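You operate a simulated robot arm through the tools that you are given. There is no shell and no other tool. Be economical: measure what you need, move in short steps, check, and stop when the job is done.

You run a simulated robot arm. Do the job below in one go: nothing can be reset, and whatever is moved stays where it is left.

Task
Fetch the beige chip labelled "95" from the top of the orange edged bench and set it on top of the grey carton on the top of the blue edged bench. Put the grey funnel on the green rimmed disc. Take the green dish and leave it on top of the brown carton. Put the jar labelled "GRIT 320" from the top of the short bench under the window on the grey clay stand there and the jar that says "GRIT 600" on top of the blue carton there. Put the green banded beaker on top of the teal carton on the low shelf. Do these in any order. Set down upright: green banded beaker.
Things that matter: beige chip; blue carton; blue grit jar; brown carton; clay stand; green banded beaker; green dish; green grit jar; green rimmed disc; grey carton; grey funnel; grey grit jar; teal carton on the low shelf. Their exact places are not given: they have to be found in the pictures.

It is judged by the outcome, as a careful person would: the job done as asked, and still so three seconds after it is handed in. It fails if anything else is knocked over, pushed out of place, dropped, spilled or broken.

Robot
A 6-joint arm with a two-finger parallel gripper on a trunk, on a base that drives. Base frame: it is fixed to the floor where the robot stands at the start and does not move with it; the origin is under the middle of the robot, x ahead of it, y to its left, z up; the surface under the hand at the start is at about z = 76.8. Units: cm, degrees, N and s.
With the tool pointing down near the work surface it reaches from about 40 to 90 cm from the robot's upright axis, wherever it stands. Its first joint turns from -115.0 to 115.0 degrees. Places, roughly: beige chip [75, 0, 75]; blue carton [-125, -175, 75]; blue grit jar, green grit jar, grey grit jar [-125, -175, 75]; brown carton [100, -325, 75]; clay stand (6x6x2 cm) [-140, -180, 80]; green banded beaker (7x7x8 cm) [240, -300, 80]; green dish (9x9x3 cm) [-120, -120, 120]; green rimmed disc [50, -50, 75]; grey carton [125, -125, 75]; grey funnel (12x12x9 cm) [-150, -60, 140]; teal carton on the low shelf [225, -325, 75]. Payload 3.43 kg.
Tool frame: the origin (TCP) lies between the finger pads and is the grasp point; the fingertips stand 3.4 cm ahead of it; z points along the fingers, y is the line along which they close. The gripper opens to 12.8 cm. The fingers are 2.4 cm wide and 1.2 cm thick; the gripper's body (4.8 by 13 cm) begins 9.6 cm behind the TCP.
Orientation is that of the tool frame in the base frame, as a unit quaternion [x, y, z, w]. With the fingers straight down and closing along the base's y, the tool's x points along the base's -x, its y along +y and its z along -z.

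Tools
- The arm moves only by the tool nudge_tool. Its argument "commands" is a list of rows, each an object of numbers (a shift or turn left out is 0, a gripper value left out holds the last): "wx", "wy", "wz": the turn, a rotation vector about the tool's x, y, z in units of 5 degrees (1.0 is 5 degrees); "dx", "dy", "dz": the shift along the tool's x, y, z in units of 25 mm (1.0 is 25 mm); "claw": the finger opening in mm, from 0 to 128. In form: [{"wx": .., "wy": .., "wz": .., "dx": .., "dy": .., "dz": .., "claw": ..}, ...]. A call has 1 to 8 rows; each row shifts and turns the commanded pose from where the row before left it, along the tool's axes as they then stand. A call with a number of a shift or a turn outside -1 to 1 is refused whole. Rows are played at 5 a second. More than 5 cm and 8.6 degrees between two rows, or a gripper value outside its range, and nothing of the call is played. A pose out of reach is approached as far as the arm can. The call stops where the force on the tool passes 40 N (or 10 N more than at its start, if that is more) or the arm is blocked; 0.2 s more then pass. Each finger travels about 10.8 cm/s and halts on what it meets, pressing with about 27 N; the grip force reading is that of the motor and also rises with nothing between the fingers. The clock runs only during rows and for 0.2 s after the last one: add rows that do not move to give the fingers time. The reply holds the time, the measured pose of the TCP, the force on the tool along the base axes, the opening and the grip force, in the units named above and with some noise, with the torque about the TCP (base axes, N m) and any sound that the robot's microphone picked up, and new pictures: "views" is both (left out), scene, wrist or none.
- Cameras (640 x 400 px; columns grow to the right, rows downward): "scene" is now at [4.9, 15.19, 127.26]; the picture's right is [-0.46, -0.89, 0.00], its down [-0.44, 0.23, -0.87] and it looks along [0.77, -0.40, -0.50] (base axes); focal length 276 px, centre (320, 200). "wrist" rides on the gripper at [7.6, -1.1, -16] in the tool frame; the picture's right is [0.15, 0.99, 0.00], its down [-0.88, 0.13, -0.46] and it looks along [-0.45, 0.07, 0.89] (tool axes); focal length 234 px, centre (320, 200).
- slide_trunk(by): slides the trunk up (or, below 0, down) by that many cm; the arm and the scene camera ride with it, the base frame stays. It gives what a move gives, with no picture.
- drive_base(legs): drives the robot by 1 to 6 legs, each [ahead, turn to the left] in cm and degrees, along the robot's own axes; the way and the turn of a leg run together, so that a leg with both is an arc; at most 150 cm and 180 degrees a leg. The arm and the cameras ride along, it lands a little off, and it stops where it bumps. It gives what a move gives, and a new picture of the scene camera.
- pan_tilt(pan, tilt): turns the head with the scene camera to pan (to the left, within 103 degrees either way) and tilt (down, from -29 to 69), counted from straight ahead of the robot. It gives what a move gives, and a new picture of the scene camera.
- point_at(camera, pixels): for up to 12 pixels [column, row] of the newest picture of that camera ("zoom" is the newest enlarged one), the place [x, y, z] in the base frame of the surface seen there, good to about 0.2 cm, but the place of the scene camera against the robot may be out by one fixed shift of up to 1.2 cm in any direction. No time passes.
- inspect(camera, box): a new picture of the part [left, top, right, bottom] of that camera's present view, enlarged. No time passes.
- close_job(): hands the job in; it is judged then, once.

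Work in short steps. Measure before you move; look again where a grasp or a placing could have gone wrong, and mend it. You have 124 turns and 260 pictures in all, those below and enlarged ones among them. Open the gripper and draw the arm clear of the work before you hand the job in, unless the task says otherwise.

The tools are called after "Request:" as a command line: name --argument value ..., lists and objects as JSON in quotes. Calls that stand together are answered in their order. nudge_tool: Moves the arm, as the interface text tells. Its arguments: {"type":"object","properties":{"commands":{"type":"array"},"views":{"type":"string","enum":["both","scene","wrist","none"]}},"required":["commands"]} The other tools are called the same way: slide_trunk (by) slides the trunk up or down; drive_base (legs) drives the base; pan_tilt (pan, tilt) turns the head that bears the scene camera; point_at (camera, pixels) gives the place of the surface under pixels of a picture; inspect (camera, box) takes an enlarged picture of a part of a camera's view; close_job () hands the job in.

At the start:

```text
t: 0.0
tcp_pos: [43.07, -17.68, 104.99]
orientation: [0.0, 1.0, -0.001, 0.0]
ft_force: [-0.3, 0.0, -0.3]
ft_torque: [0.04, -0.01, -0.02]
gripper_width: 12.82
grasp_force: 0.1
trunk travel left (down, up): [-52.5, 26.5]
robot x, y, heading: [0.46, 0.1, -0.1]
head pan, tilt: [-27.4, 30.0]
```

scene: 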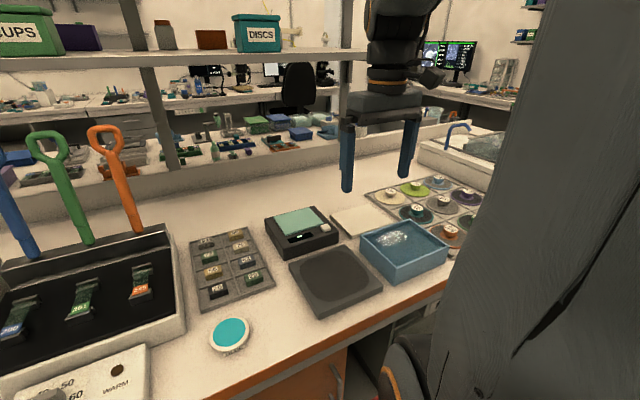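
wrist: 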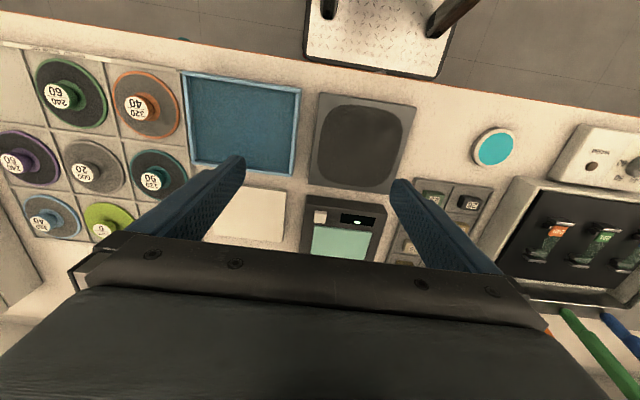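

The scene shows a chip tray near (230,268) and discs near (430,205). I enlarge both to read the labels.

Request:
inspect --camera "scene" --box '[180, 220, 280, 310]'

Request:
inspect --camera "scene" --box '[350, 160, 500, 260]'

Request:
pan_tilt --pan -80 --tilt 25

```text
4.44 times, centred on (230, 265) of scene
```

zoom: 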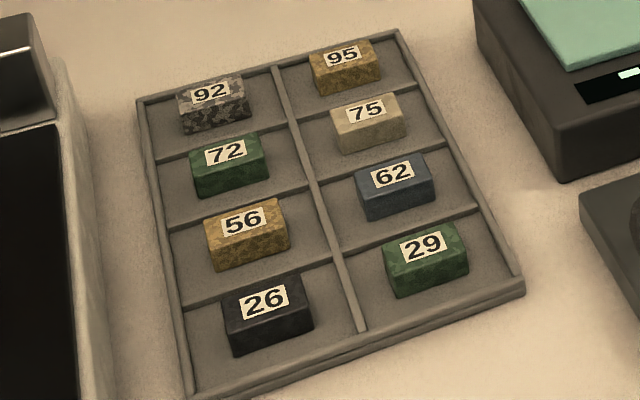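

```text
4.00 times, centred on (425, 210) of scene
```

zoom: 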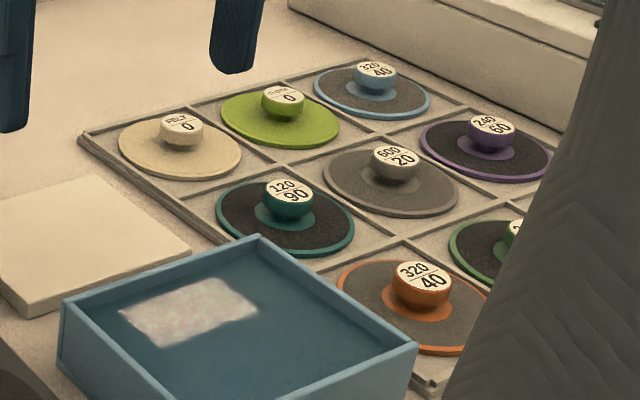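

```text
t: 1.2
tcp_pos: [42.99, -17.61, 104.81]
orientation: [-0.001, 1.0, -0.001, 0.0]
ft_force: [0.0, -0.4, 0.5]
ft_torque: [-0.02, 0.0, -0.02]
gripper_width: 12.78
grasp_force: 0.1
trunk travel left (down, up): [-52.5, 26.5]
robot x, y, heading: [-0.24, -0.04, 0.1]
head pan, tilt: [-80.0, 25.0]
```

scene: 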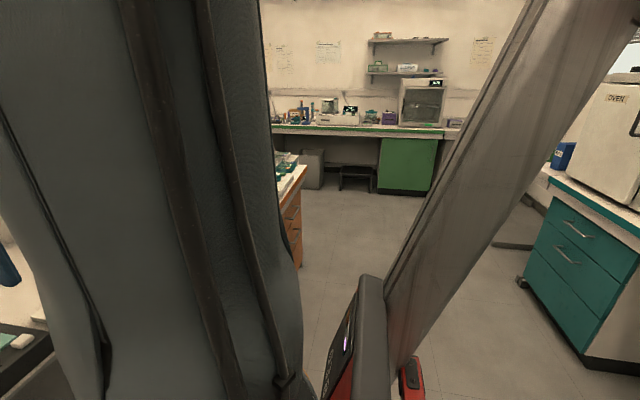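

Chip "95" is in the far right cell of the tray; the green-rimmed disc seems to be the dark one "240/60". I measure both with the wrist camera.

Request:
point_at --camera "wrist" --pixels '[[434, 198], [467, 205], [57, 97], [60, 75], [494, 147], [405, 245], [360, 140], [140, 103], [155, 178], [90, 175]]'

Request:
inspect --camera "wrist" --box '[0, 40, 240, 240]'

Request:
inspect --camera "wrist" --box '[380, 160, 500, 280]'

Request:
inspect --camera "scene" --box '[260, 20, 480, 200]'

```text
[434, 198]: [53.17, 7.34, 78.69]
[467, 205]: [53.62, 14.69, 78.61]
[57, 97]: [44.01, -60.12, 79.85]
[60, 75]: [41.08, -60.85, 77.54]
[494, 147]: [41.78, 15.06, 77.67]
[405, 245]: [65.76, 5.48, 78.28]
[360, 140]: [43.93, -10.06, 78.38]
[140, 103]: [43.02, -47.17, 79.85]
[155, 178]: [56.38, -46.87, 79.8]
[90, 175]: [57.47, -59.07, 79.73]
```

```text
2.00 times, centred on (120, 140) of wrist
```

zoom: 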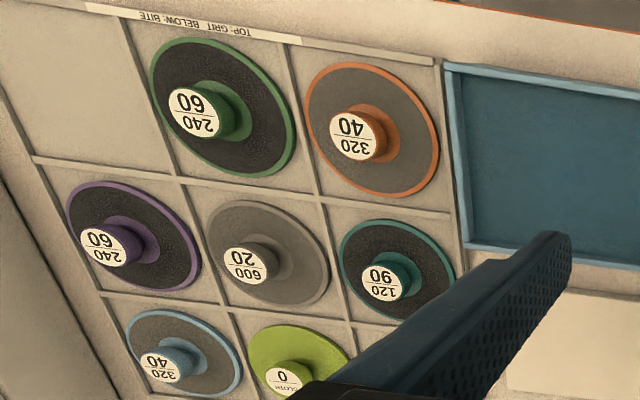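

```text
3.33 times, centred on (440, 220) of wrist
```

zoom: 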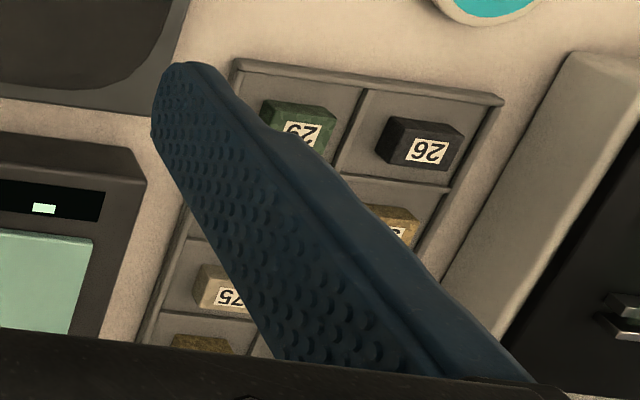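

```text
2.22 times, centred on (370, 110) of scene
```

zoom: 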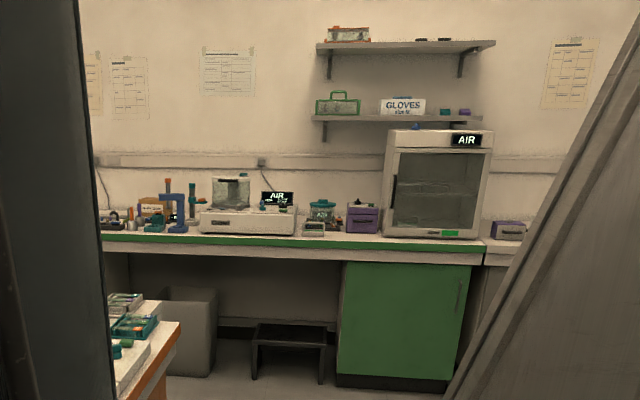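

Now I move the hand over the chip tray, staying high.

Request:
nudge_tool --commands '[{"dx": -1, "dy": 1}, {"dx": -1, "dy": 1}, {"dx": -1, "dy": 1}, {"dx": -1, "dy": 1}, {"dx": -1, "dy": 1}, {"dx": -1, "dy": 1}, {"dx": -1, "dy": 1}, {"dx": -1, "dy": 1}]' --views "none"

Request:
nudge_tool --commands '[{"dx": -0.7, "dy": 1, "claw": 70}, {"dz": 1}, {"dz": 1}, {"dz": 1}]' --views "wrist"

```text
t: 3.0
tcp_pos: [63.06, 2.44, 105.09]
orientation: [0.0, 1.0, -0.001, 0.0]
ft_force: [0.0, -0.2, -0.2]
ft_torque: [0.03, -0.01, 0.03]
gripper_width: 12.8
grasp_force: 0.1
trunk travel left (down, up): [-52.5, 26.5]
robot x, y, heading: [-0.05, 0.1, -0.1]
head pan, tilt: [-80.0, 25.0]
```

```text
t: 4.0
tcp_pos: [64.77, 4.78, 97.51]
orientation: [0.001, 1.0, 0.0, 0.0]
ft_force: [-0.5, -0.1, 0.4]
ft_torque: [0.04, -0.03, 0.02]
gripper_width: 7.0
grasp_force: 0.1
trunk travel left (down, up): [-52.5, 26.5]
robot x, y, heading: [-0.19, 0.1, -0.1]
head pan, tilt: [-80.0, 25.0]
```

wrist: 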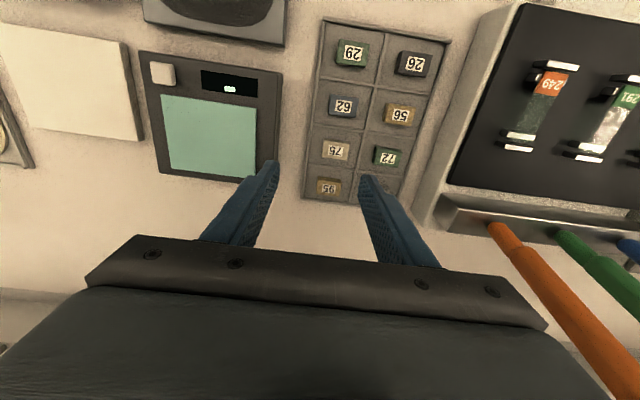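

Chip 95 lies at about (328,187); I measure its top and neighbours.

Request:
inspect --camera "wrist" --box '[290, 120, 410, 210]'

Request:
point_at --camera "wrist" --pixels '[[328, 187], [337, 152], [387, 157], [343, 196], [310, 190], [342, 105], [353, 53], [415, 64]]'

```text
4.44 times, centred on (350, 165) of wrist
```

zoom: 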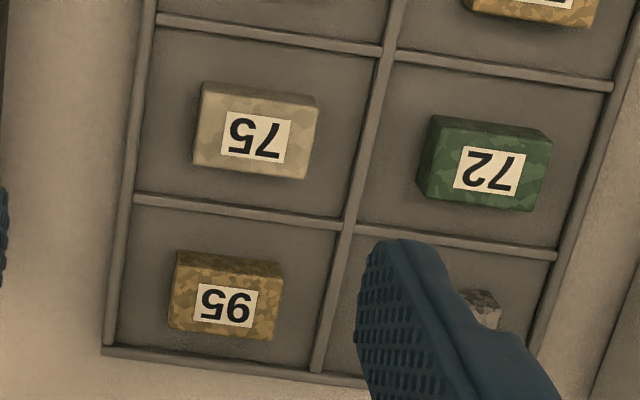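

```text
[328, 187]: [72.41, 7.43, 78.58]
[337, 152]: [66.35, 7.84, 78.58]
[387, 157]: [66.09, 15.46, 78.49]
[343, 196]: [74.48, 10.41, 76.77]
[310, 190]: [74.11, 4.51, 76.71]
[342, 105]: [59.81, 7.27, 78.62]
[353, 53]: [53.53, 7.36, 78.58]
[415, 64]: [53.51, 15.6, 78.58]
```

Chip centre ≈ (72.6, 7.45), top 78.6. I move above it, then descend with opening 50 mm.

Request:
nudge_tool --commands '[{"dx": -1, "dy": 0.35, "claw": 50}, {"dx": -1, "dy": 0.35}, {"dx": -1, "dy": 0.36}, {"dx": -0.13, "dz": 1}, {"dz": 1}, {"dz": 1}, {"dz": 1}]' --views "wrist"

```text
t: 5.6
tcp_pos: [72.63, 7.58, 87.33]
orientation: [0.0, 1.0, 0.0, -0.001]
ft_force: [0.5, 0.9, 0.1]
ft_torque: [0.02, -0.03, 0.01]
gripper_width: 4.99
grasp_force: 0.1
trunk travel left (down, up): [-52.5, 26.5]
robot x, y, heading: [0.1, 0.16, 0.1]
head pan, tilt: [-80.0, 25.0]
```

wrist: 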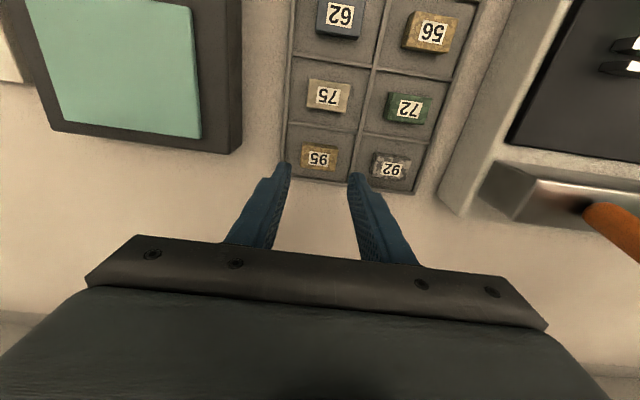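

Aligned between the fingers. I descend to tcp z 80.8, close, and lift.

Request:
nudge_tool --commands '[{"dz": 1}, {"dz": 1}, {"dz": 0.6}, {"claw": 20}, {"claw": 20}, {"claw": 20}]' --views "wrist"

Request:
nudge_tool --commands '[{"dz": -1}, {"dz": -1}, {"dz": -1}, {"dz": -1}, {"dz": -1}, {"dz": -1}, {"dz": -1}, {"dz": -1}]' --views "wrist"

```text
t: 7.0
tcp_pos: [72.43, 7.73, 80.93]
orientation: [0.0, 1.0, 0.0, 0.0]
ft_force: [0.6, -0.2, -0.5]
ft_torque: [0.0, 0.02, 0.0]
gripper_width: 3.93
grasp_force: 26.3
trunk travel left (down, up): [-52.5, 26.5]
robot x, y, heading: [0.25, 0.04, 0.1]
head pan, tilt: [-80.0, 25.0]
```

wrist: 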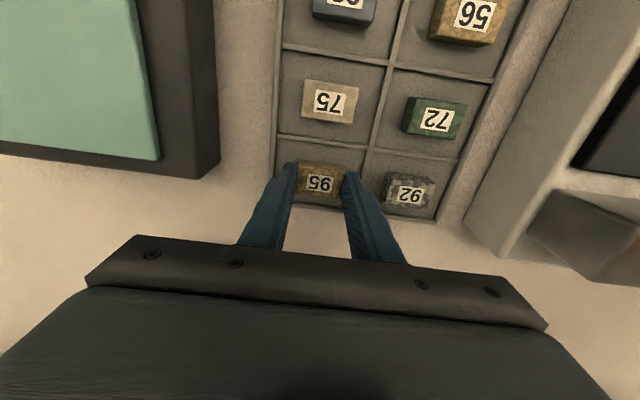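

```text
t: 8.8
tcp_pos: [72.71, 7.61, 100.83]
orientation: [0.0, 1.0, 0.0, 0.001]
ft_force: [-0.1, -0.4, 0.2]
ft_torque: [0.03, 0.05, 0.02]
gripper_width: 3.9
grasp_force: 27.3
trunk travel left (down, up): [-52.5, 26.5]
robot x, y, heading: [0.13, 0.07, 0.0]
head pan, tilt: [-80.0, 25.0]
```

wrist: 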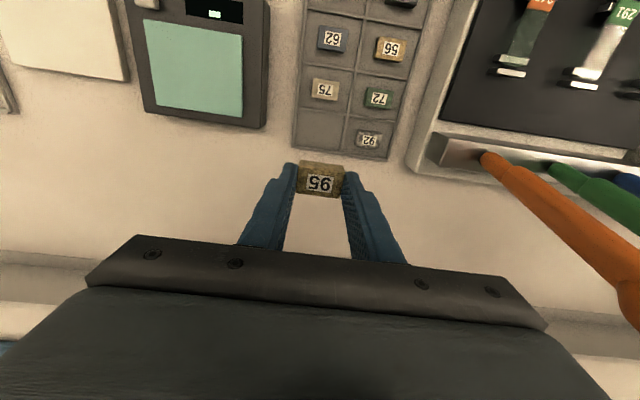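

The chip is held. I retract the hand close to the robot and look around.

Request:
nudge_tool --commands '[{"dx": 1, "dz": -0.6}, {"dx": 1, "dz": -0.6}, {"dx": 1, "dz": -0.6}, {"dx": 1, "dz": -0.6}, {"dx": 1, "dz": -0.6}, {"dx": 1, "dz": -0.6}, {"dx": 1, "dz": -0.6}, {"dx": 1, "dz": -0.6}]' --views "none"

Request:
nudge_tool --commands '[{"dx": 1}, {"dx": 1}, {"dx": 1}]' --views "none"

Request:
pan_tilt --pan -50 --tilt 20

Request:
pan_tilt --pan -103 --tilt 20

Request:
pan_tilt --pan 0 --tilt 10

```text
t: 10.6
tcp_pos: [52.59, 7.49, 113.0]
orientation: [0.0, 1.0, 0.0, -0.001]
ft_force: [-0.1, -0.3, -0.7]
ft_torque: [-0.03, 0.09, -0.03]
gripper_width: 3.88
grasp_force: 27.2
trunk travel left (down, up): [-52.5, 26.5]
robot x, y, heading: [0.32, -0.48, -0.1]
head pan, tilt: [-80.0, 25.0]
```

```text
t: 11.4
tcp_pos: [45.27, 7.59, 112.87]
orientation: [0.0, 1.0, 0.0, 0.001]
ft_force: [0.9, -0.1, -1.0]
ft_torque: [-0.02, 0.03, 0.04]
gripper_width: 3.93
grasp_force: 26.6
trunk travel left (down, up): [-52.5, 26.5]
robot x, y, heading: [0.16, -0.16, 0.1]
head pan, tilt: [-80.0, 25.0]
```

```text
t: 12.4
tcp_pos: [45.16, 7.46, 112.94]
orientation: [0.0, 1.0, 0.0, 0.0]
ft_force: [0.1, 0.9, -0.3]
ft_torque: [-0.04, -0.04, 0.02]
gripper_width: 3.9
grasp_force: 26.8
trunk travel left (down, up): [-52.5, 26.5]
robot x, y, heading: [-0.1, 0.34, 0.1]
head pan, tilt: [-50.0, 20.0]
```

scene: 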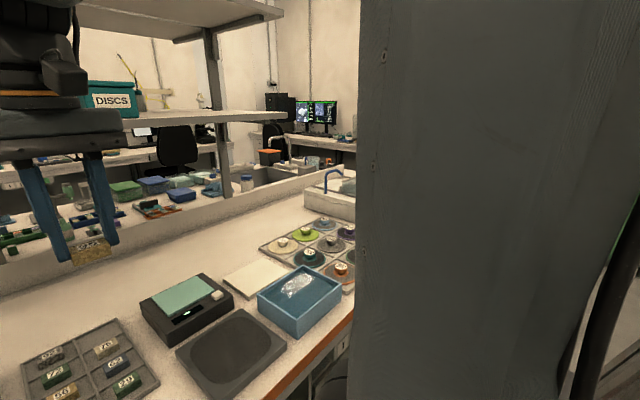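

```text
t: 13.6
tcp_pos: [45.17, 7.51, 112.91]
orientation: [0.0, 1.0, 0.0, 0.0]
ft_force: [0.0, -0.2, -0.9]
ft_torque: [-0.03, -0.01, -0.01]
gripper_width: 3.91
grasp_force: 26.8
trunk travel left (down, up): [-52.5, 26.5]
robot x, y, heading: [-0.23, 0.1, -0.1]
head pan, tilt: [-103.0, 20.0]
```

scene: 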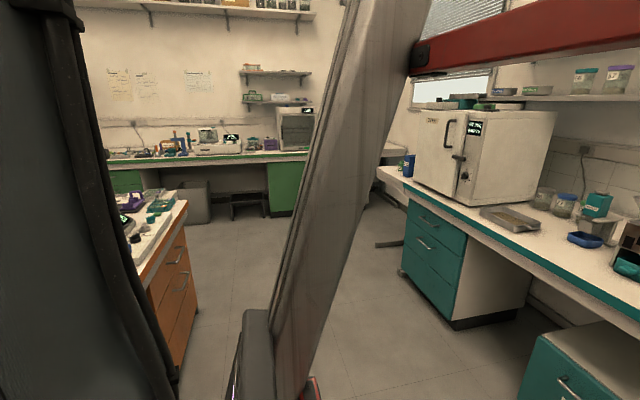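

```text
t: 15.4
tcp_pos: [45.16, 7.4, 112.92]
orientation: [0.0, 1.0, -0.001, 0.0]
ft_force: [0.5, 0.0, -0.7]
ft_torque: [-0.03, 0.0, 0.04]
gripper_width: 3.91
grasp_force: 26.9
trunk travel left (down, up): [-52.5, 26.5]
robot x, y, heading: [0.17, 0.3, 0.1]
head pan, tilt: [0.0, 10.0]
```

scene: 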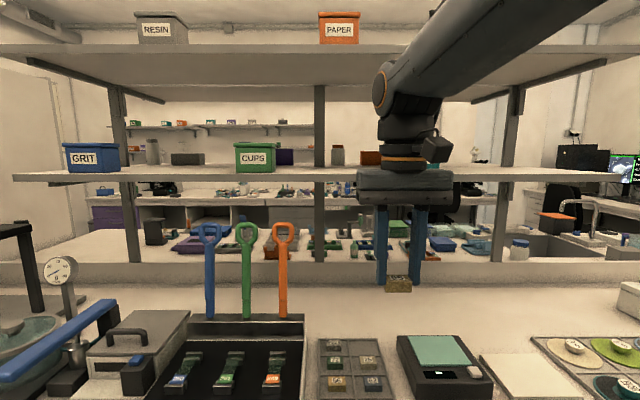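

The orange bench is one side of an island; its other side is likely the blue-edged bench. I turn the robot right to look along the aisle.

Request:
drive_base --legs '[[0, -90]]'

```text
t: 17.2
tcp_pos: [44.33, -7.34, 112.97]
orientation: [0.166, 0.986, 0.0, 0.0]
ft_force: [0.5, 0.0, -0.3]
ft_torque: [-0.02, 0.02, 0.01]
gripper_width: 3.91
grasp_force: 27.3
trunk travel left (down, up): [-52.5, 26.5]
robot x, y, heading: [-0.82, 0.06, -18.2]
head pan, tilt: [0.0, 10.0]
stopped in leg 1: the robot was blocked; the commanded pose is now the measured one
```

scene: 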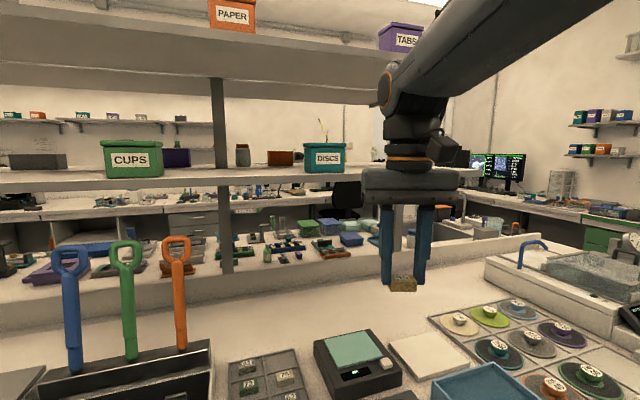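

The base bumped the bench; I back off first and then turn.

Request:
drive_base --legs '[[-25, 0], [0, -72]]'

```text
t: 22.2
tcp_pos: [-19.79, -37.27, 112.95]
orientation: [0.721, 0.692, 0.001, 0.0]
ft_force: [0.0, -0.2, -0.9]
ft_torque: [-0.01, 0.0, 0.0]
gripper_width: 3.89
grasp_force: 27.1
trunk travel left (down, up): [-52.5, 26.5]
robot x, y, heading: [-25.45, 8.06, -91.4]
head pan, tilt: [0.0, 10.0]
```

scene: 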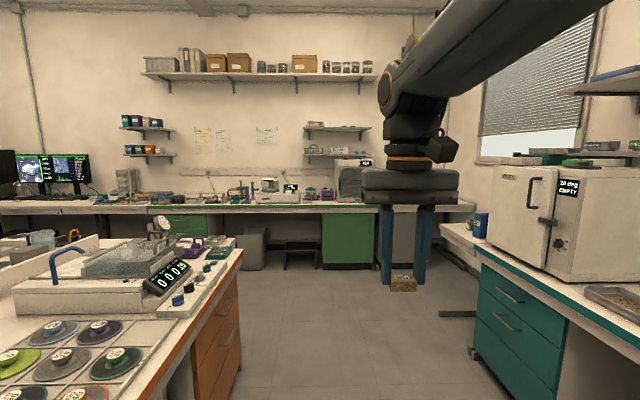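

Clear view down the aisle; I measure the layout: island corner, teal bench corner, green bench front, window bench.

Request:
point_at --camera "scene" --pixels '[[242, 252], [237, 370], [482, 246], [472, 345], [300, 208], [350, 268], [448, 232], [150, 210], [40, 205], [460, 314], [545, 360], [120, 250]]'

Request:
inspect --camera "scene" --box '[130, 150, 290, 250]'

Request:
inspect --camera "scene" --box '[230, 110, 390, 210]'

Request:
inspect --camera "scene" --box '[440, 90, 640, 320]'

```text
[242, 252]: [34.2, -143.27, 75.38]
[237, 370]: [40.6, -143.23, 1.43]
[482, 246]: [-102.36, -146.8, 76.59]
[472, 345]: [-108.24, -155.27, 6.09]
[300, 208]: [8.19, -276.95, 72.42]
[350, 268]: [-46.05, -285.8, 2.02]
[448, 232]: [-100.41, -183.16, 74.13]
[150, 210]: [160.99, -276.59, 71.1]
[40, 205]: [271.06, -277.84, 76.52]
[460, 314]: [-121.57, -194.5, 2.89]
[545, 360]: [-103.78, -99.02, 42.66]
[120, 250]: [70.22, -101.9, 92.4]
```

```text
4.00 times, centred on (210, 200) of scene
```

zoom: 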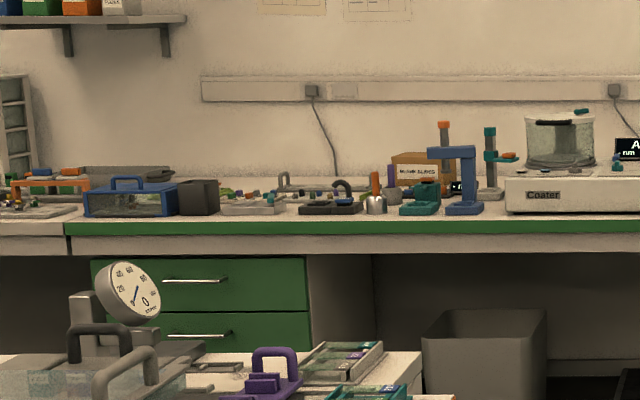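

```text
4.00 times, centred on (310, 160) of scene
```

zoom: 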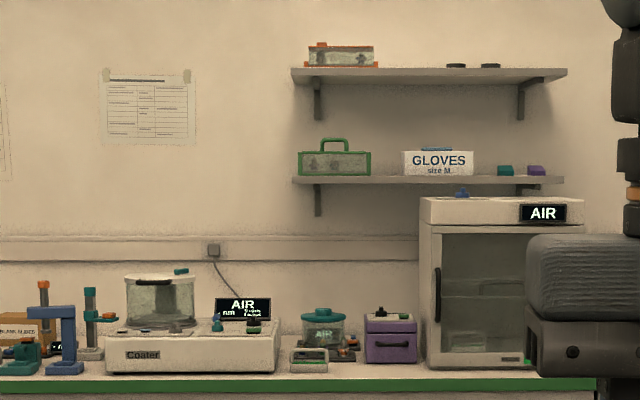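

```text
1.74 times, centred on (540, 205) of scene
```

zoom: 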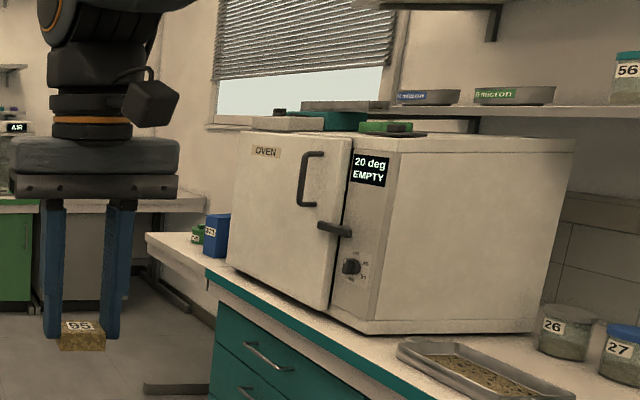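

The island ends at y≈-143, green bench front at y≈-277. I drive down the aisle to y≈-207, then turn left and go along the island's end.

Request:
drive_base --legs '[[150, 0], [63, 0], [0, 91], [100, 0]]'

Request:
pan_tilt --pan 70 --tilt 25

Request:
pan_tilt --pan -40 --tilt 20

```text
t: 41.4
tcp_pos: [110.56, -198.21, 112.96]
orientation: [0.012, 1.0, 0.0, 0.0]
ft_force: [-0.3, -0.4, -0.7]
ft_torque: [-0.04, 0.0, 0.02]
gripper_width: 3.89
grasp_force: 27.1
trunk travel left (down, up): [-52.5, 26.5]
robot x, y, heading: [64.87, -204.45, -0.6]
head pan, tilt: [0.0, 10.0]
```

scene: 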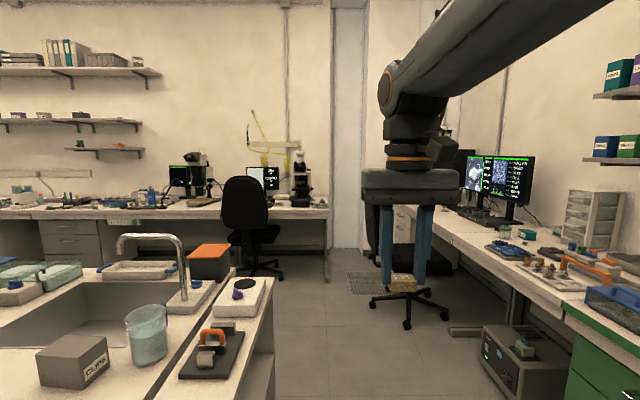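

```text
t: 42.8
tcp_pos: [110.64, -198.16, 112.97]
orientation: [0.011, 1.0, 0.0, 0.0]
ft_force: [-0.8, 0.0, -1.5]
ft_torque: [0.03, 0.04, 0.01]
gripper_width: 3.92
grasp_force: 26.5
trunk travel left (down, up): [-52.5, 26.5]
robot x, y, heading: [65.43, -204.66, -0.5]
head pan, tilt: [70.0, 25.0]
```

scene: 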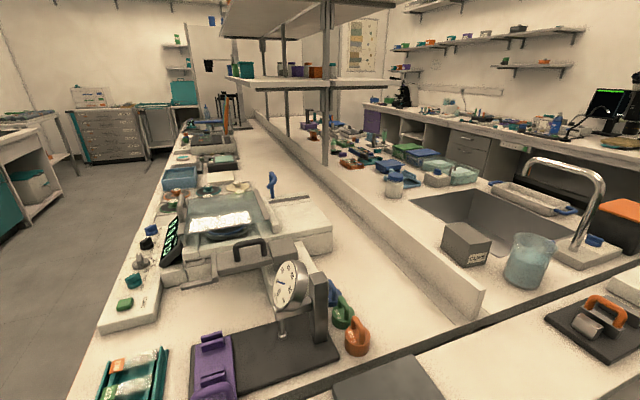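

```text
t: 44.7
tcp_pos: [110.66, -198.05, 112.94]
orientation: [0.011, 1.0, 0.0, 0.0]
ft_force: [0.2, -0.3, -0.2]
ft_torque: [-0.03, -0.02, -0.04]
gripper_width: 3.9
grasp_force: 26.6
trunk travel left (down, up): [-52.5, 26.5]
robot x, y, heading: [65.3, -204.44, -0.6]
head pan, tilt: [-40.0, 20.0]
```

scene: 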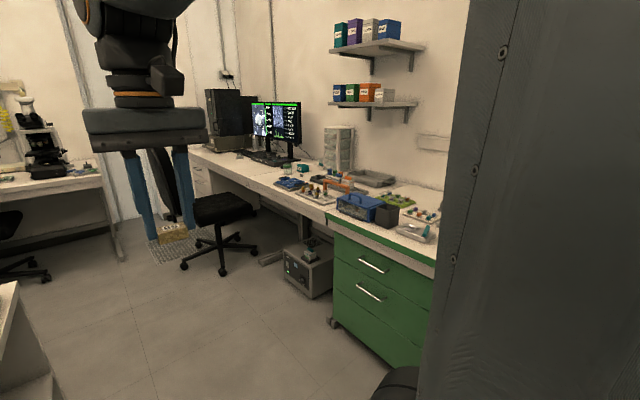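

A grey carton with a white label sits left of a beaker at (465,243) in the second view. I look back at it and measure.

Request:
pan_tilt --pan 50 --tilt 30

Request:
inspect --camera "scene" --box '[170, 130, 420, 330]'

```text
t: 46.3
tcp_pos: [110.8, -198.09, 112.94]
orientation: [0.011, 1.0, 0.001, 0.001]
ft_force: [0.5, 0.1, 0.7]
ft_torque: [0.02, -0.04, 0.0]
gripper_width: 3.89
grasp_force: 27.3
trunk travel left (down, up): [-52.5, 26.5]
robot x, y, heading: [65.19, -204.49, -0.3]
head pan, tilt: [50.0, 30.0]
```

scene: 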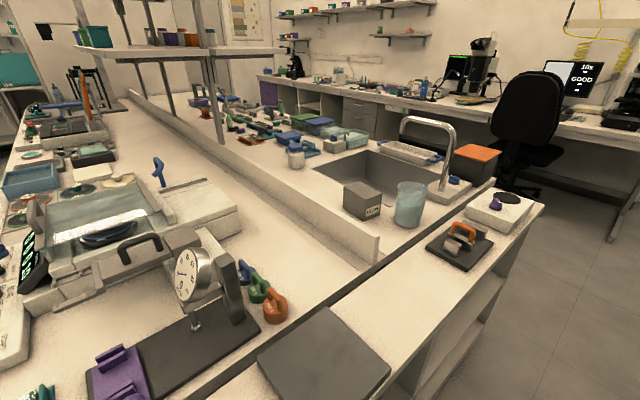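

```text
2.00 times, centred on (295, 230) of scene
```

zoom: 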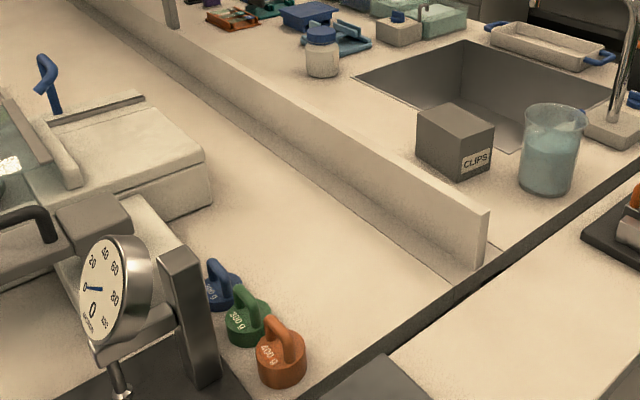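

Request:
point_at --camera "scene" --pixels '[[362, 190], [345, 186], [380, 199], [348, 207], [376, 265], [410, 187], [430, 385], [543, 205], [350, 320], [440, 355], [470, 230], [270, 300]]'

```text
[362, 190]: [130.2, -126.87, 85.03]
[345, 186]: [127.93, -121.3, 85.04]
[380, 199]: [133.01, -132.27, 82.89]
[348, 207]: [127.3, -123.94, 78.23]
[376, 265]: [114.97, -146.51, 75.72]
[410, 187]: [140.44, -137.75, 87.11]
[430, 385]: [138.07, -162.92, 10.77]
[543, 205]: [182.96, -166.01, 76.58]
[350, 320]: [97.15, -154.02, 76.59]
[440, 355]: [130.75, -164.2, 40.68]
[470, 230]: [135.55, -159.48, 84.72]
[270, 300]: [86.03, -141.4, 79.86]
```

Carton "CLIPS" top centre ≈ (130,-127,85). I drive 48 cm ahead so it lies to the robot's left within reach.

Request:
drive_base --legs '[[48, 0]]'

Request:
pan_tilt --pan 75 --tilt 35

```text
t: 49.1
tcp_pos: [158.25, -198.15, 113.04]
orientation: [0.009, 1.0, 0.0, 0.0]
ft_force: [0.2, 0.5, -0.8]
ft_torque: [-0.01, -0.02, 0.01]
gripper_width: 3.92
grasp_force: 26.9
trunk travel left (down, up): [-52.5, 26.5]
robot x, y, heading: [112.31, -204.85, -0.2]
head pan, tilt: [50.0, 30.0]
```

scene: 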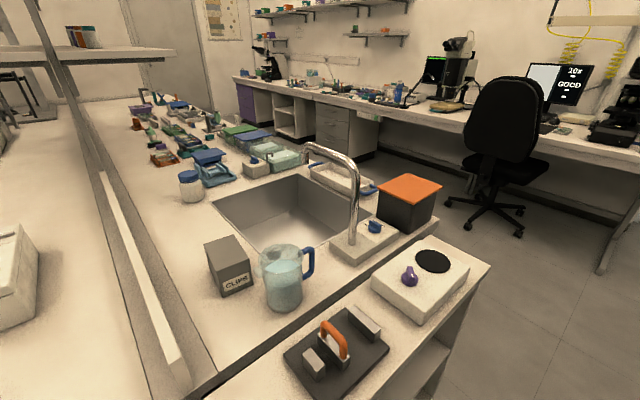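

```text
t: 50.0
tcp_pos: [158.22, -198.14, 112.85]
orientation: [0.009, 1.0, 0.0, -0.001]
ft_force: [-0.3, 0.1, -0.8]
ft_torque: [0.0, -0.01, 0.01]
gripper_width: 3.91
grasp_force: 26.8
trunk travel left (down, up): [-52.5, 26.5]
robot x, y, heading: [112.98, -204.99, 0.2]
head pan, tilt: [75.0, 35.0]
```

scene: 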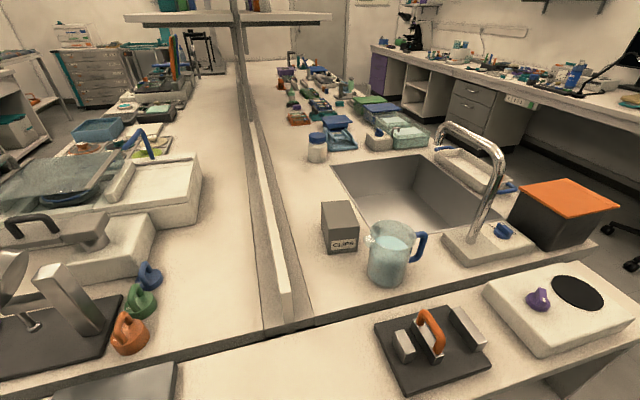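

I measure the carton top corners, the beaker and the faucet top from here.

Request:
point_at --camera "scene" --pixels '[[325, 204], [350, 204], [356, 234], [329, 234], [340, 219], [390, 232], [465, 128], [340, 248]]'

Request:
nudge_tool --commands '[{"dx": 0.42, "dy": 1}, {"dx": 0.42, "dy": 1}, {"dx": 0.42, "dy": 1}, {"dx": 0.42, "dy": 1}, {"dx": 0.42, "dy": 1}, {"dx": 0.42, "dy": 1}, {"dx": 0.42, "dy": 1}, {"dx": 0.42, "dy": 1}]' --views "none"

Request:
nudge_tool --commands '[{"dx": 0.42, "dy": 1}, {"dx": 0.42, "dy": 1}, {"dx": 0.42, "dy": 1}, {"dx": 0.42, "dy": 1}, {"dx": 0.42, "dy": 1}, {"dx": 0.42, "dy": 1}, {"dx": 0.42, "dy": 1}, {"dx": 0.42, "dy": 1}]' --views "none"

Request:
nudge_tool --commands '[{"dx": 0.42, "dy": 1}, {"dx": 0.42, "dy": 1}, {"dx": 0.42, "dy": 1}, {"dx": 0.42, "dy": 1}, {"dx": 0.42, "dy": 1}, {"dx": 0.42, "dy": 1}]' --views "both"

```text
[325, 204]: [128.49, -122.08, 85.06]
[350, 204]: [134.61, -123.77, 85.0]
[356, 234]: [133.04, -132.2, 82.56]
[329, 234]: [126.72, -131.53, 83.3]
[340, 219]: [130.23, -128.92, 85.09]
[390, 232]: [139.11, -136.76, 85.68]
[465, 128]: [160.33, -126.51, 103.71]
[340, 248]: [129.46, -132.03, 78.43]
```

```text
t: 51.8
tcp_pos: [150.26, -178.05, 113.16]
orientation: [0.009, 1.0, 0.0, 0.002]
ft_force: [0.1, 0.2, -1.1]
ft_torque: [0.04, 0.04, 0.0]
gripper_width: 3.91
grasp_force: 27.5
trunk travel left (down, up): [-52.5, 26.5]
robot x, y, heading: [113.06, -204.75, -0.1]
head pan, tilt: [75.0, 35.0]
```

```text
t: 53.6
tcp_pos: [142.3, -157.87, 113.01]
orientation: [0.009, 1.0, 0.0, 0.001]
ft_force: [0.4, 0.5, 0.1]
ft_torque: [0.06, 0.02, 0.0]
gripper_width: 3.89
grasp_force: 27.0
trunk travel left (down, up): [-52.5, 26.5]
robot x, y, heading: [113.13, -204.87, -0.3]
head pan, tilt: [75.0, 35.0]
```

```text
t: 55.0
tcp_pos: [135.93, -142.92, 113.07]
orientation: [0.008, 1.0, 0.0, 0.001]
ft_force: [0.3, -0.1, 0.1]
ft_torque: [0.03, 0.02, 0.01]
gripper_width: 3.89
grasp_force: 26.7
trunk travel left (down, up): [-52.5, 26.5]
robot x, y, heading: [112.8, -204.9, -0.1]
head pan, tilt: [75.0, 35.0]
```

scene: 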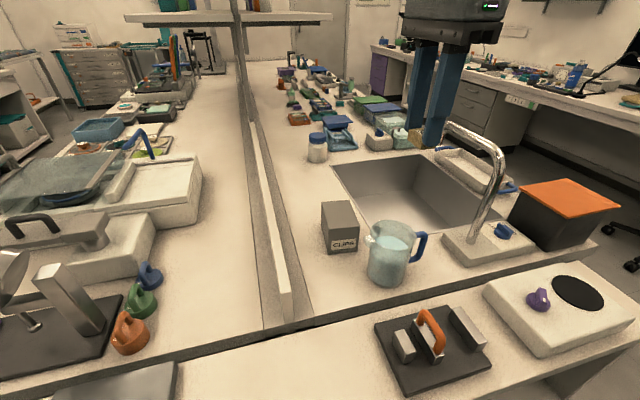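
wrist: 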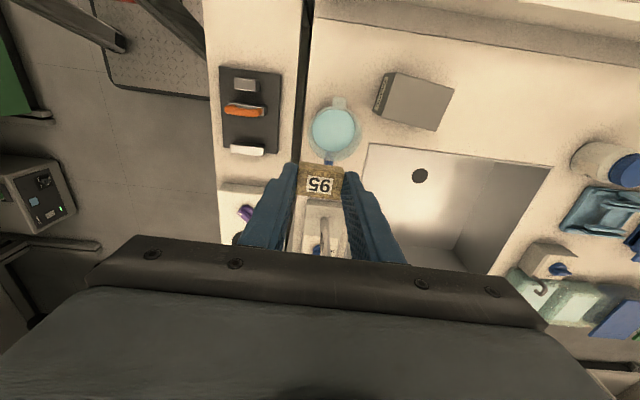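

The wrist camera sees the carton top at about (416,101); I measure it precisely.

Request:
point_at --camera "wrist" --pixels '[[420, 102], [398, 76], [450, 90], [436, 127], [387, 115], [333, 130], [330, 97]]'

```text
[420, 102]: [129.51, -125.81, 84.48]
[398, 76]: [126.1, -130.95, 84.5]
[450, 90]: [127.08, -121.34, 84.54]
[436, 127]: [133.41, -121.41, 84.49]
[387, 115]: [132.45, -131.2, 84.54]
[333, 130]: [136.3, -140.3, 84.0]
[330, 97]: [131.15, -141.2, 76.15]
```

Centre ≈ (129.7,-126.2), top 84.5. I move above it and descend part way, checking.

Request:
nudge_tool --commands '[{"dx": 0.36, "dy": 0.96}, {"dx": 0.36, "dy": 0.96}, {"dx": 0.36, "dy": 0.96}, {"dx": 0.36, "dy": 0.96}, {"dx": 0.36, "dy": 0.95}, {"dx": 0.36, "dy": 0.95}, {"dx": 0.36, "dy": 0.95}]' --views "none"

Request:
nudge_tool --commands '[{"dz": 1}, {"dz": 1}, {"dz": 1}, {"dz": 1}, {"dz": 1}, {"dz": 1}, {"dz": 1}]' --views "both"

```text
t: 56.6
tcp_pos: [129.57, -128.84, 111.33]
orientation: [0.009, 1.0, 0.0, 0.0]
ft_force: [0.4, 0.0, -0.9]
ft_torque: [0.02, 0.0, 0.0]
gripper_width: 3.89
grasp_force: 27.0
out of reach, approached as far as the arm can: row 6, 7
trunk travel left (down, up): [-52.5, 26.5]
robot x, y, heading: [113.08, -204.84, -0.4]
head pan, tilt: [75.0, 35.0]
```

```text
t: 58.2
tcp_pos: [129.7, -128.81, 93.96]
orientation: [0.008, 1.0, 0.001, 0.0]
ft_force: [0.7, -0.9, -0.5]
ft_torque: [-0.02, 0.0, 0.01]
gripper_width: 3.88
grasp_force: 26.9
trunk travel left (down, up): [-52.5, 26.5]
robot x, y, heading: [113.14, -204.82, -0.1]
head pan, tilt: [75.0, 35.0]
```

scene: 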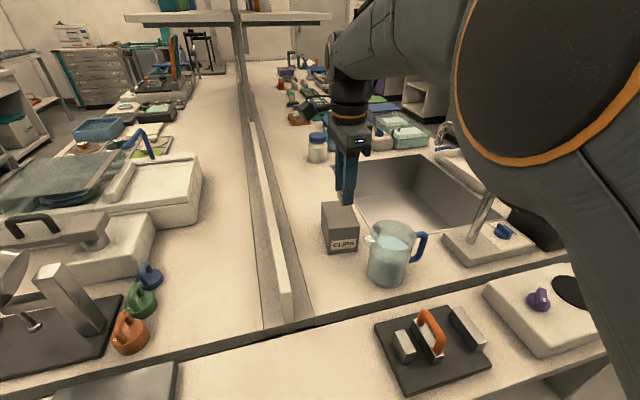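
wrist: 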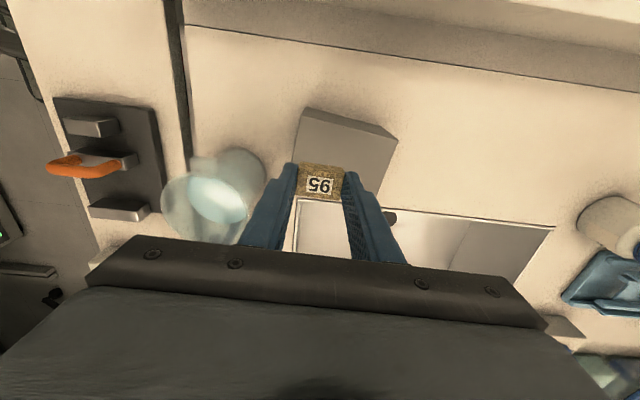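

Now at lower height reach should be better: shift +y 2.4 cm and lower to z≈89.

Request:
nudge_tool --commands '[{"dy": 0.5}, {"dy": 0.5}, {"dz": 1}, {"dz": 0.8}]' --views "wrist"

```text
t: 59.2
tcp_pos: [129.76, -126.21, 89.63]
orientation: [0.009, 1.0, -0.001, 0.0]
ft_force: [-0.4, 0.1, 0.3]
ft_torque: [0.01, -0.02, 0.01]
gripper_width: 3.89
grasp_force: 27.5
trunk travel left (down, up): [-52.5, 26.5]
robot x, y, heading: [113.09, -204.92, 0.1]
head pan, tilt: [75.0, 35.0]
```

wrist: 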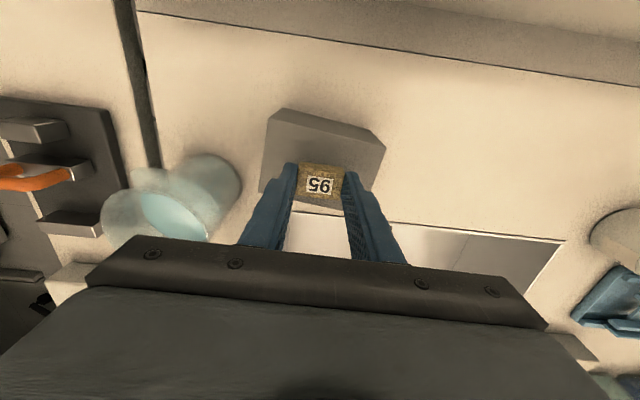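

I check the chip against the carton edges by measuring.

Request:
point_at --camera "wrist" --pixels '[[320, 182], [320, 203], [320, 207], [320, 140], [325, 121], [270, 165], [375, 155]]'

```text
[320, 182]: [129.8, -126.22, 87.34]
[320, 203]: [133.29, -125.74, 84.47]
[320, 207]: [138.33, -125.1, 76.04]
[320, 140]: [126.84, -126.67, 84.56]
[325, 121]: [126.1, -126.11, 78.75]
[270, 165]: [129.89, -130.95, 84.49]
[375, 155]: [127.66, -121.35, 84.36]
```

Centred. Lower 0.85 cm, then open slightly and rise.

Request:
nudge_tool --commands '[{"dz": 0.34}, {}, {"claw": 52}, {"claw": 52}, {"dz": -1}, {"dz": -1}, {"dz": -1}, {"dz": -1}]' --views "wrist"

```text
t: 61.0
tcp_pos: [129.8, -126.28, 98.76]
orientation: [0.01, 1.0, 0.0, 0.0]
ft_force: [-0.5, 0.6, -0.5]
ft_torque: [-0.03, 0.03, -0.05]
gripper_width: 5.2
grasp_force: 0.0
trunk travel left (down, up): [-52.5, 26.5]
robot x, y, heading: [112.54, -204.81, -0.0]
head pan, tilt: [75.0, 35.0]
```

wrist: 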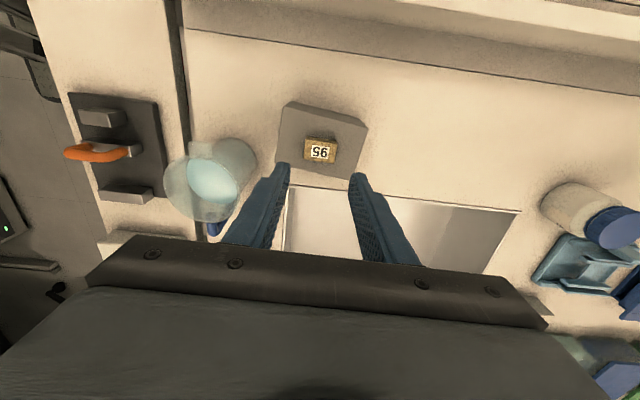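

The chip rests centred on the carton. I back the arm out along the way it came.

Request:
nudge_tool --commands '[{"dz": -1}, {"dz": -1}, {"dz": -1, "dy": -1}, {"dz": -1, "dy": -1}, {"dz": -1, "dy": -1, "dx": -0.4}, {"dy": -1, "dx": -0.4}, {"dy": -1, "dx": -0.4}, {"dy": -1, "dx": -0.4}]' --views "none"

Request:
nudge_tool --commands '[{"dy": -1, "dx": -0.5}, {"dy": -1, "dx": -0.5}, {"dy": -1, "dx": -0.5}, {"dy": -1, "dx": -0.5}, {"dy": -1, "dx": -0.5}, {"dy": -1, "dx": -0.5}, {"dy": -1, "dx": -0.5}, {"dy": -1, "dx": -0.5}]' --views "none"

Request:
nudge_tool --commands '[{"dy": -1, "dx": -0.5}, {"dy": -1, "dx": -0.5}, {"dy": -1, "dx": -0.5}, {"dy": -1, "dx": -0.5}, {"dy": -1, "dx": -0.5}, {"dy": -1, "dx": -0.5}, {"dy": -1, "dx": -0.5}, {"dy": -1, "dx": -0.5}]' --views "none"

Request:
pan_tilt --pan -45 --tilt 20

```text
t: 62.8
tcp_pos: [133.33, -141.48, 111.14]
orientation: [0.009, 1.0, -0.001, -0.001]
ft_force: [0.4, 0.3, -0.2]
ft_torque: [-0.07, -0.05, 0.0]
gripper_width: 5.21
grasp_force: 0.0
trunk travel left (down, up): [-52.5, 26.5]
robot x, y, heading: [112.41, -204.74, -0.3]
head pan, tilt: [75.0, 35.0]
```

```text
t: 64.6
tcp_pos: [142.98, -161.49, 111.24]
orientation: [0.008, 1.0, 0.0, 0.0]
ft_force: [0.6, 0.0, -0.1]
ft_torque: [-0.02, -0.02, -0.02]
gripper_width: 5.19
grasp_force: 0.0
trunk travel left (down, up): [-52.5, 26.5]
robot x, y, heading: [113.13, -205.08, -0.3]
head pan, tilt: [75.0, 35.0]
```

```text
t: 66.4
tcp_pos: [152.65, -181.63, 111.3]
orientation: [0.009, 1.0, -0.001, 0.0]
ft_force: [-0.3, 0.2, 0.1]
ft_torque: [-0.02, 0.02, -0.01]
gripper_width: 5.2
grasp_force: 0.1
trunk travel left (down, up): [-52.5, 26.5]
robot x, y, heading: [113.04, -205.15, -0.2]
head pan, tilt: [75.0, 35.0]
```

```text
t: 68.4
tcp_pos: [152.76, -181.62, 111.31]
orientation: [0.009, 1.0, 0.0, 0.0]
ft_force: [1.2, 0.8, -0.3]
ft_torque: [0.01, -0.04, 0.01]
gripper_width: 5.18
grasp_force: 0.1
trunk travel left (down, up): [-52.5, 26.5]
robot x, y, heading: [113.14, -205.09, 0.0]
head pan, tilt: [-45.0, 20.0]
```

scene: 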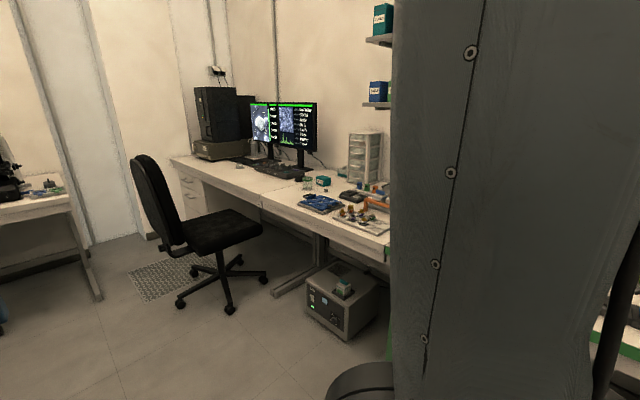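

The desk area ahead-right probably holds the beaker near (307,180). I enlarge.

Request:
inspect --camera "scene" --box '[270, 140, 400, 250]'

Request:
point_at --camera "scene" --pixels '[[307, 183], [323, 181], [260, 205], [150, 200], [250, 280], [380, 80], [380, 105], [380, 20], [195, 300], [345, 290]]'

```text
3.64 times, centred on (335, 195) of scene
```

zoom: 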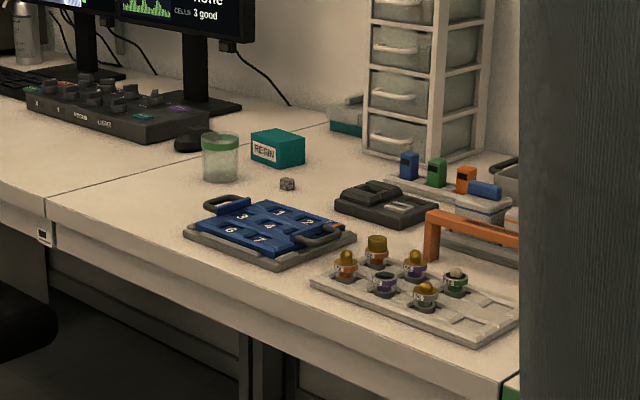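

```text
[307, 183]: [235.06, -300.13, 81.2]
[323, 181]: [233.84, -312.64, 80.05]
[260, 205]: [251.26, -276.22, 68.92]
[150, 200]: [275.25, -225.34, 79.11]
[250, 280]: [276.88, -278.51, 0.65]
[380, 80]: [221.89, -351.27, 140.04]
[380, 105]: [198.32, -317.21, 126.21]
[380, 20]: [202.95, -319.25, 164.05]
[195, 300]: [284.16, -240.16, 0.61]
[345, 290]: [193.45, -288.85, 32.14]
```

Beaker at ≈(235,-300); the desk's teal "RESIN" box isn't on the shelf, so the shelf carton must be found. I check the chair's height, and raise the trunk.

Request:
point_at --camera "scene" --pixels '[[145, 157], [160, 235], [180, 300], [225, 310], [245, 225], [200, 220]]'

Request:
slide_trunk --by 20

```text
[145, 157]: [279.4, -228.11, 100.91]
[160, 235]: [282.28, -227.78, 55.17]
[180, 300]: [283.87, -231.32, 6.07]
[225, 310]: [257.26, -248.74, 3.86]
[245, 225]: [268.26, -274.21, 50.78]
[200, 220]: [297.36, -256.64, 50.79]
```

```text
t: 70.6
tcp_pos: [152.82, -181.72, 131.25]
orientation: [0.008, 1.0, 0.0, 0.001]
ft_force: [-0.6, -0.3, -0.3]
ft_torque: [0.01, 0.01, -0.01]
gripper_width: 5.18
grasp_force: 0.0
trunk travel left (down, up): [-72.5, 6.5]
robot x, y, heading: [112.88, -204.75, 0.1]
head pan, tilt: [-45.0, 20.0]
```

Chair starts at x≈257. I drive 92 cm ahead and turn right 90° to face the green bench/desk.

Request:
drive_base --legs '[[92, 0], [0, -90]]'

Request:
pan_tilt --pan 0 --tilt 25

```text
t: 79.2
tcp_pos: [226.98, -245.01, 131.17]
orientation: [0.717, 0.697, 0.0, 0.0]
ft_force: [0.2, -0.4, -0.4]
ft_torque: [0.02, 0.01, 0.03]
gripper_width: 5.2
grasp_force: 0.0
trunk travel left (down, up): [-72.5, 6.5]
robot x, y, heading: [203.93, -204.91, -90.5]
head pan, tilt: [-45.0, 20.0]
```

scene: 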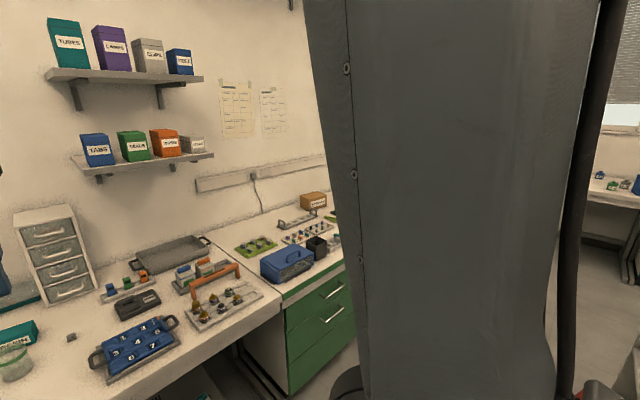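

```text
t: 80.4
tcp_pos: [226.99, -244.94, 131.22]
orientation: [0.717, 0.697, 0.0, 0.0]
ft_force: [0.8, 0.6, 0.2]
ft_torque: [0.0, 0.0, -0.01]
gripper_width: 5.18
grasp_force: 0.1
trunk travel left (down, up): [-72.5, 6.5]
robot x, y, heading: [204.48, -204.76, -90.6]
head pan, tilt: [0.0, 25.0]
```

scene: 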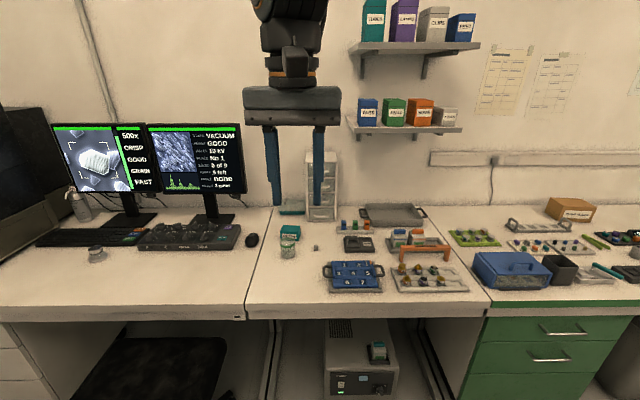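

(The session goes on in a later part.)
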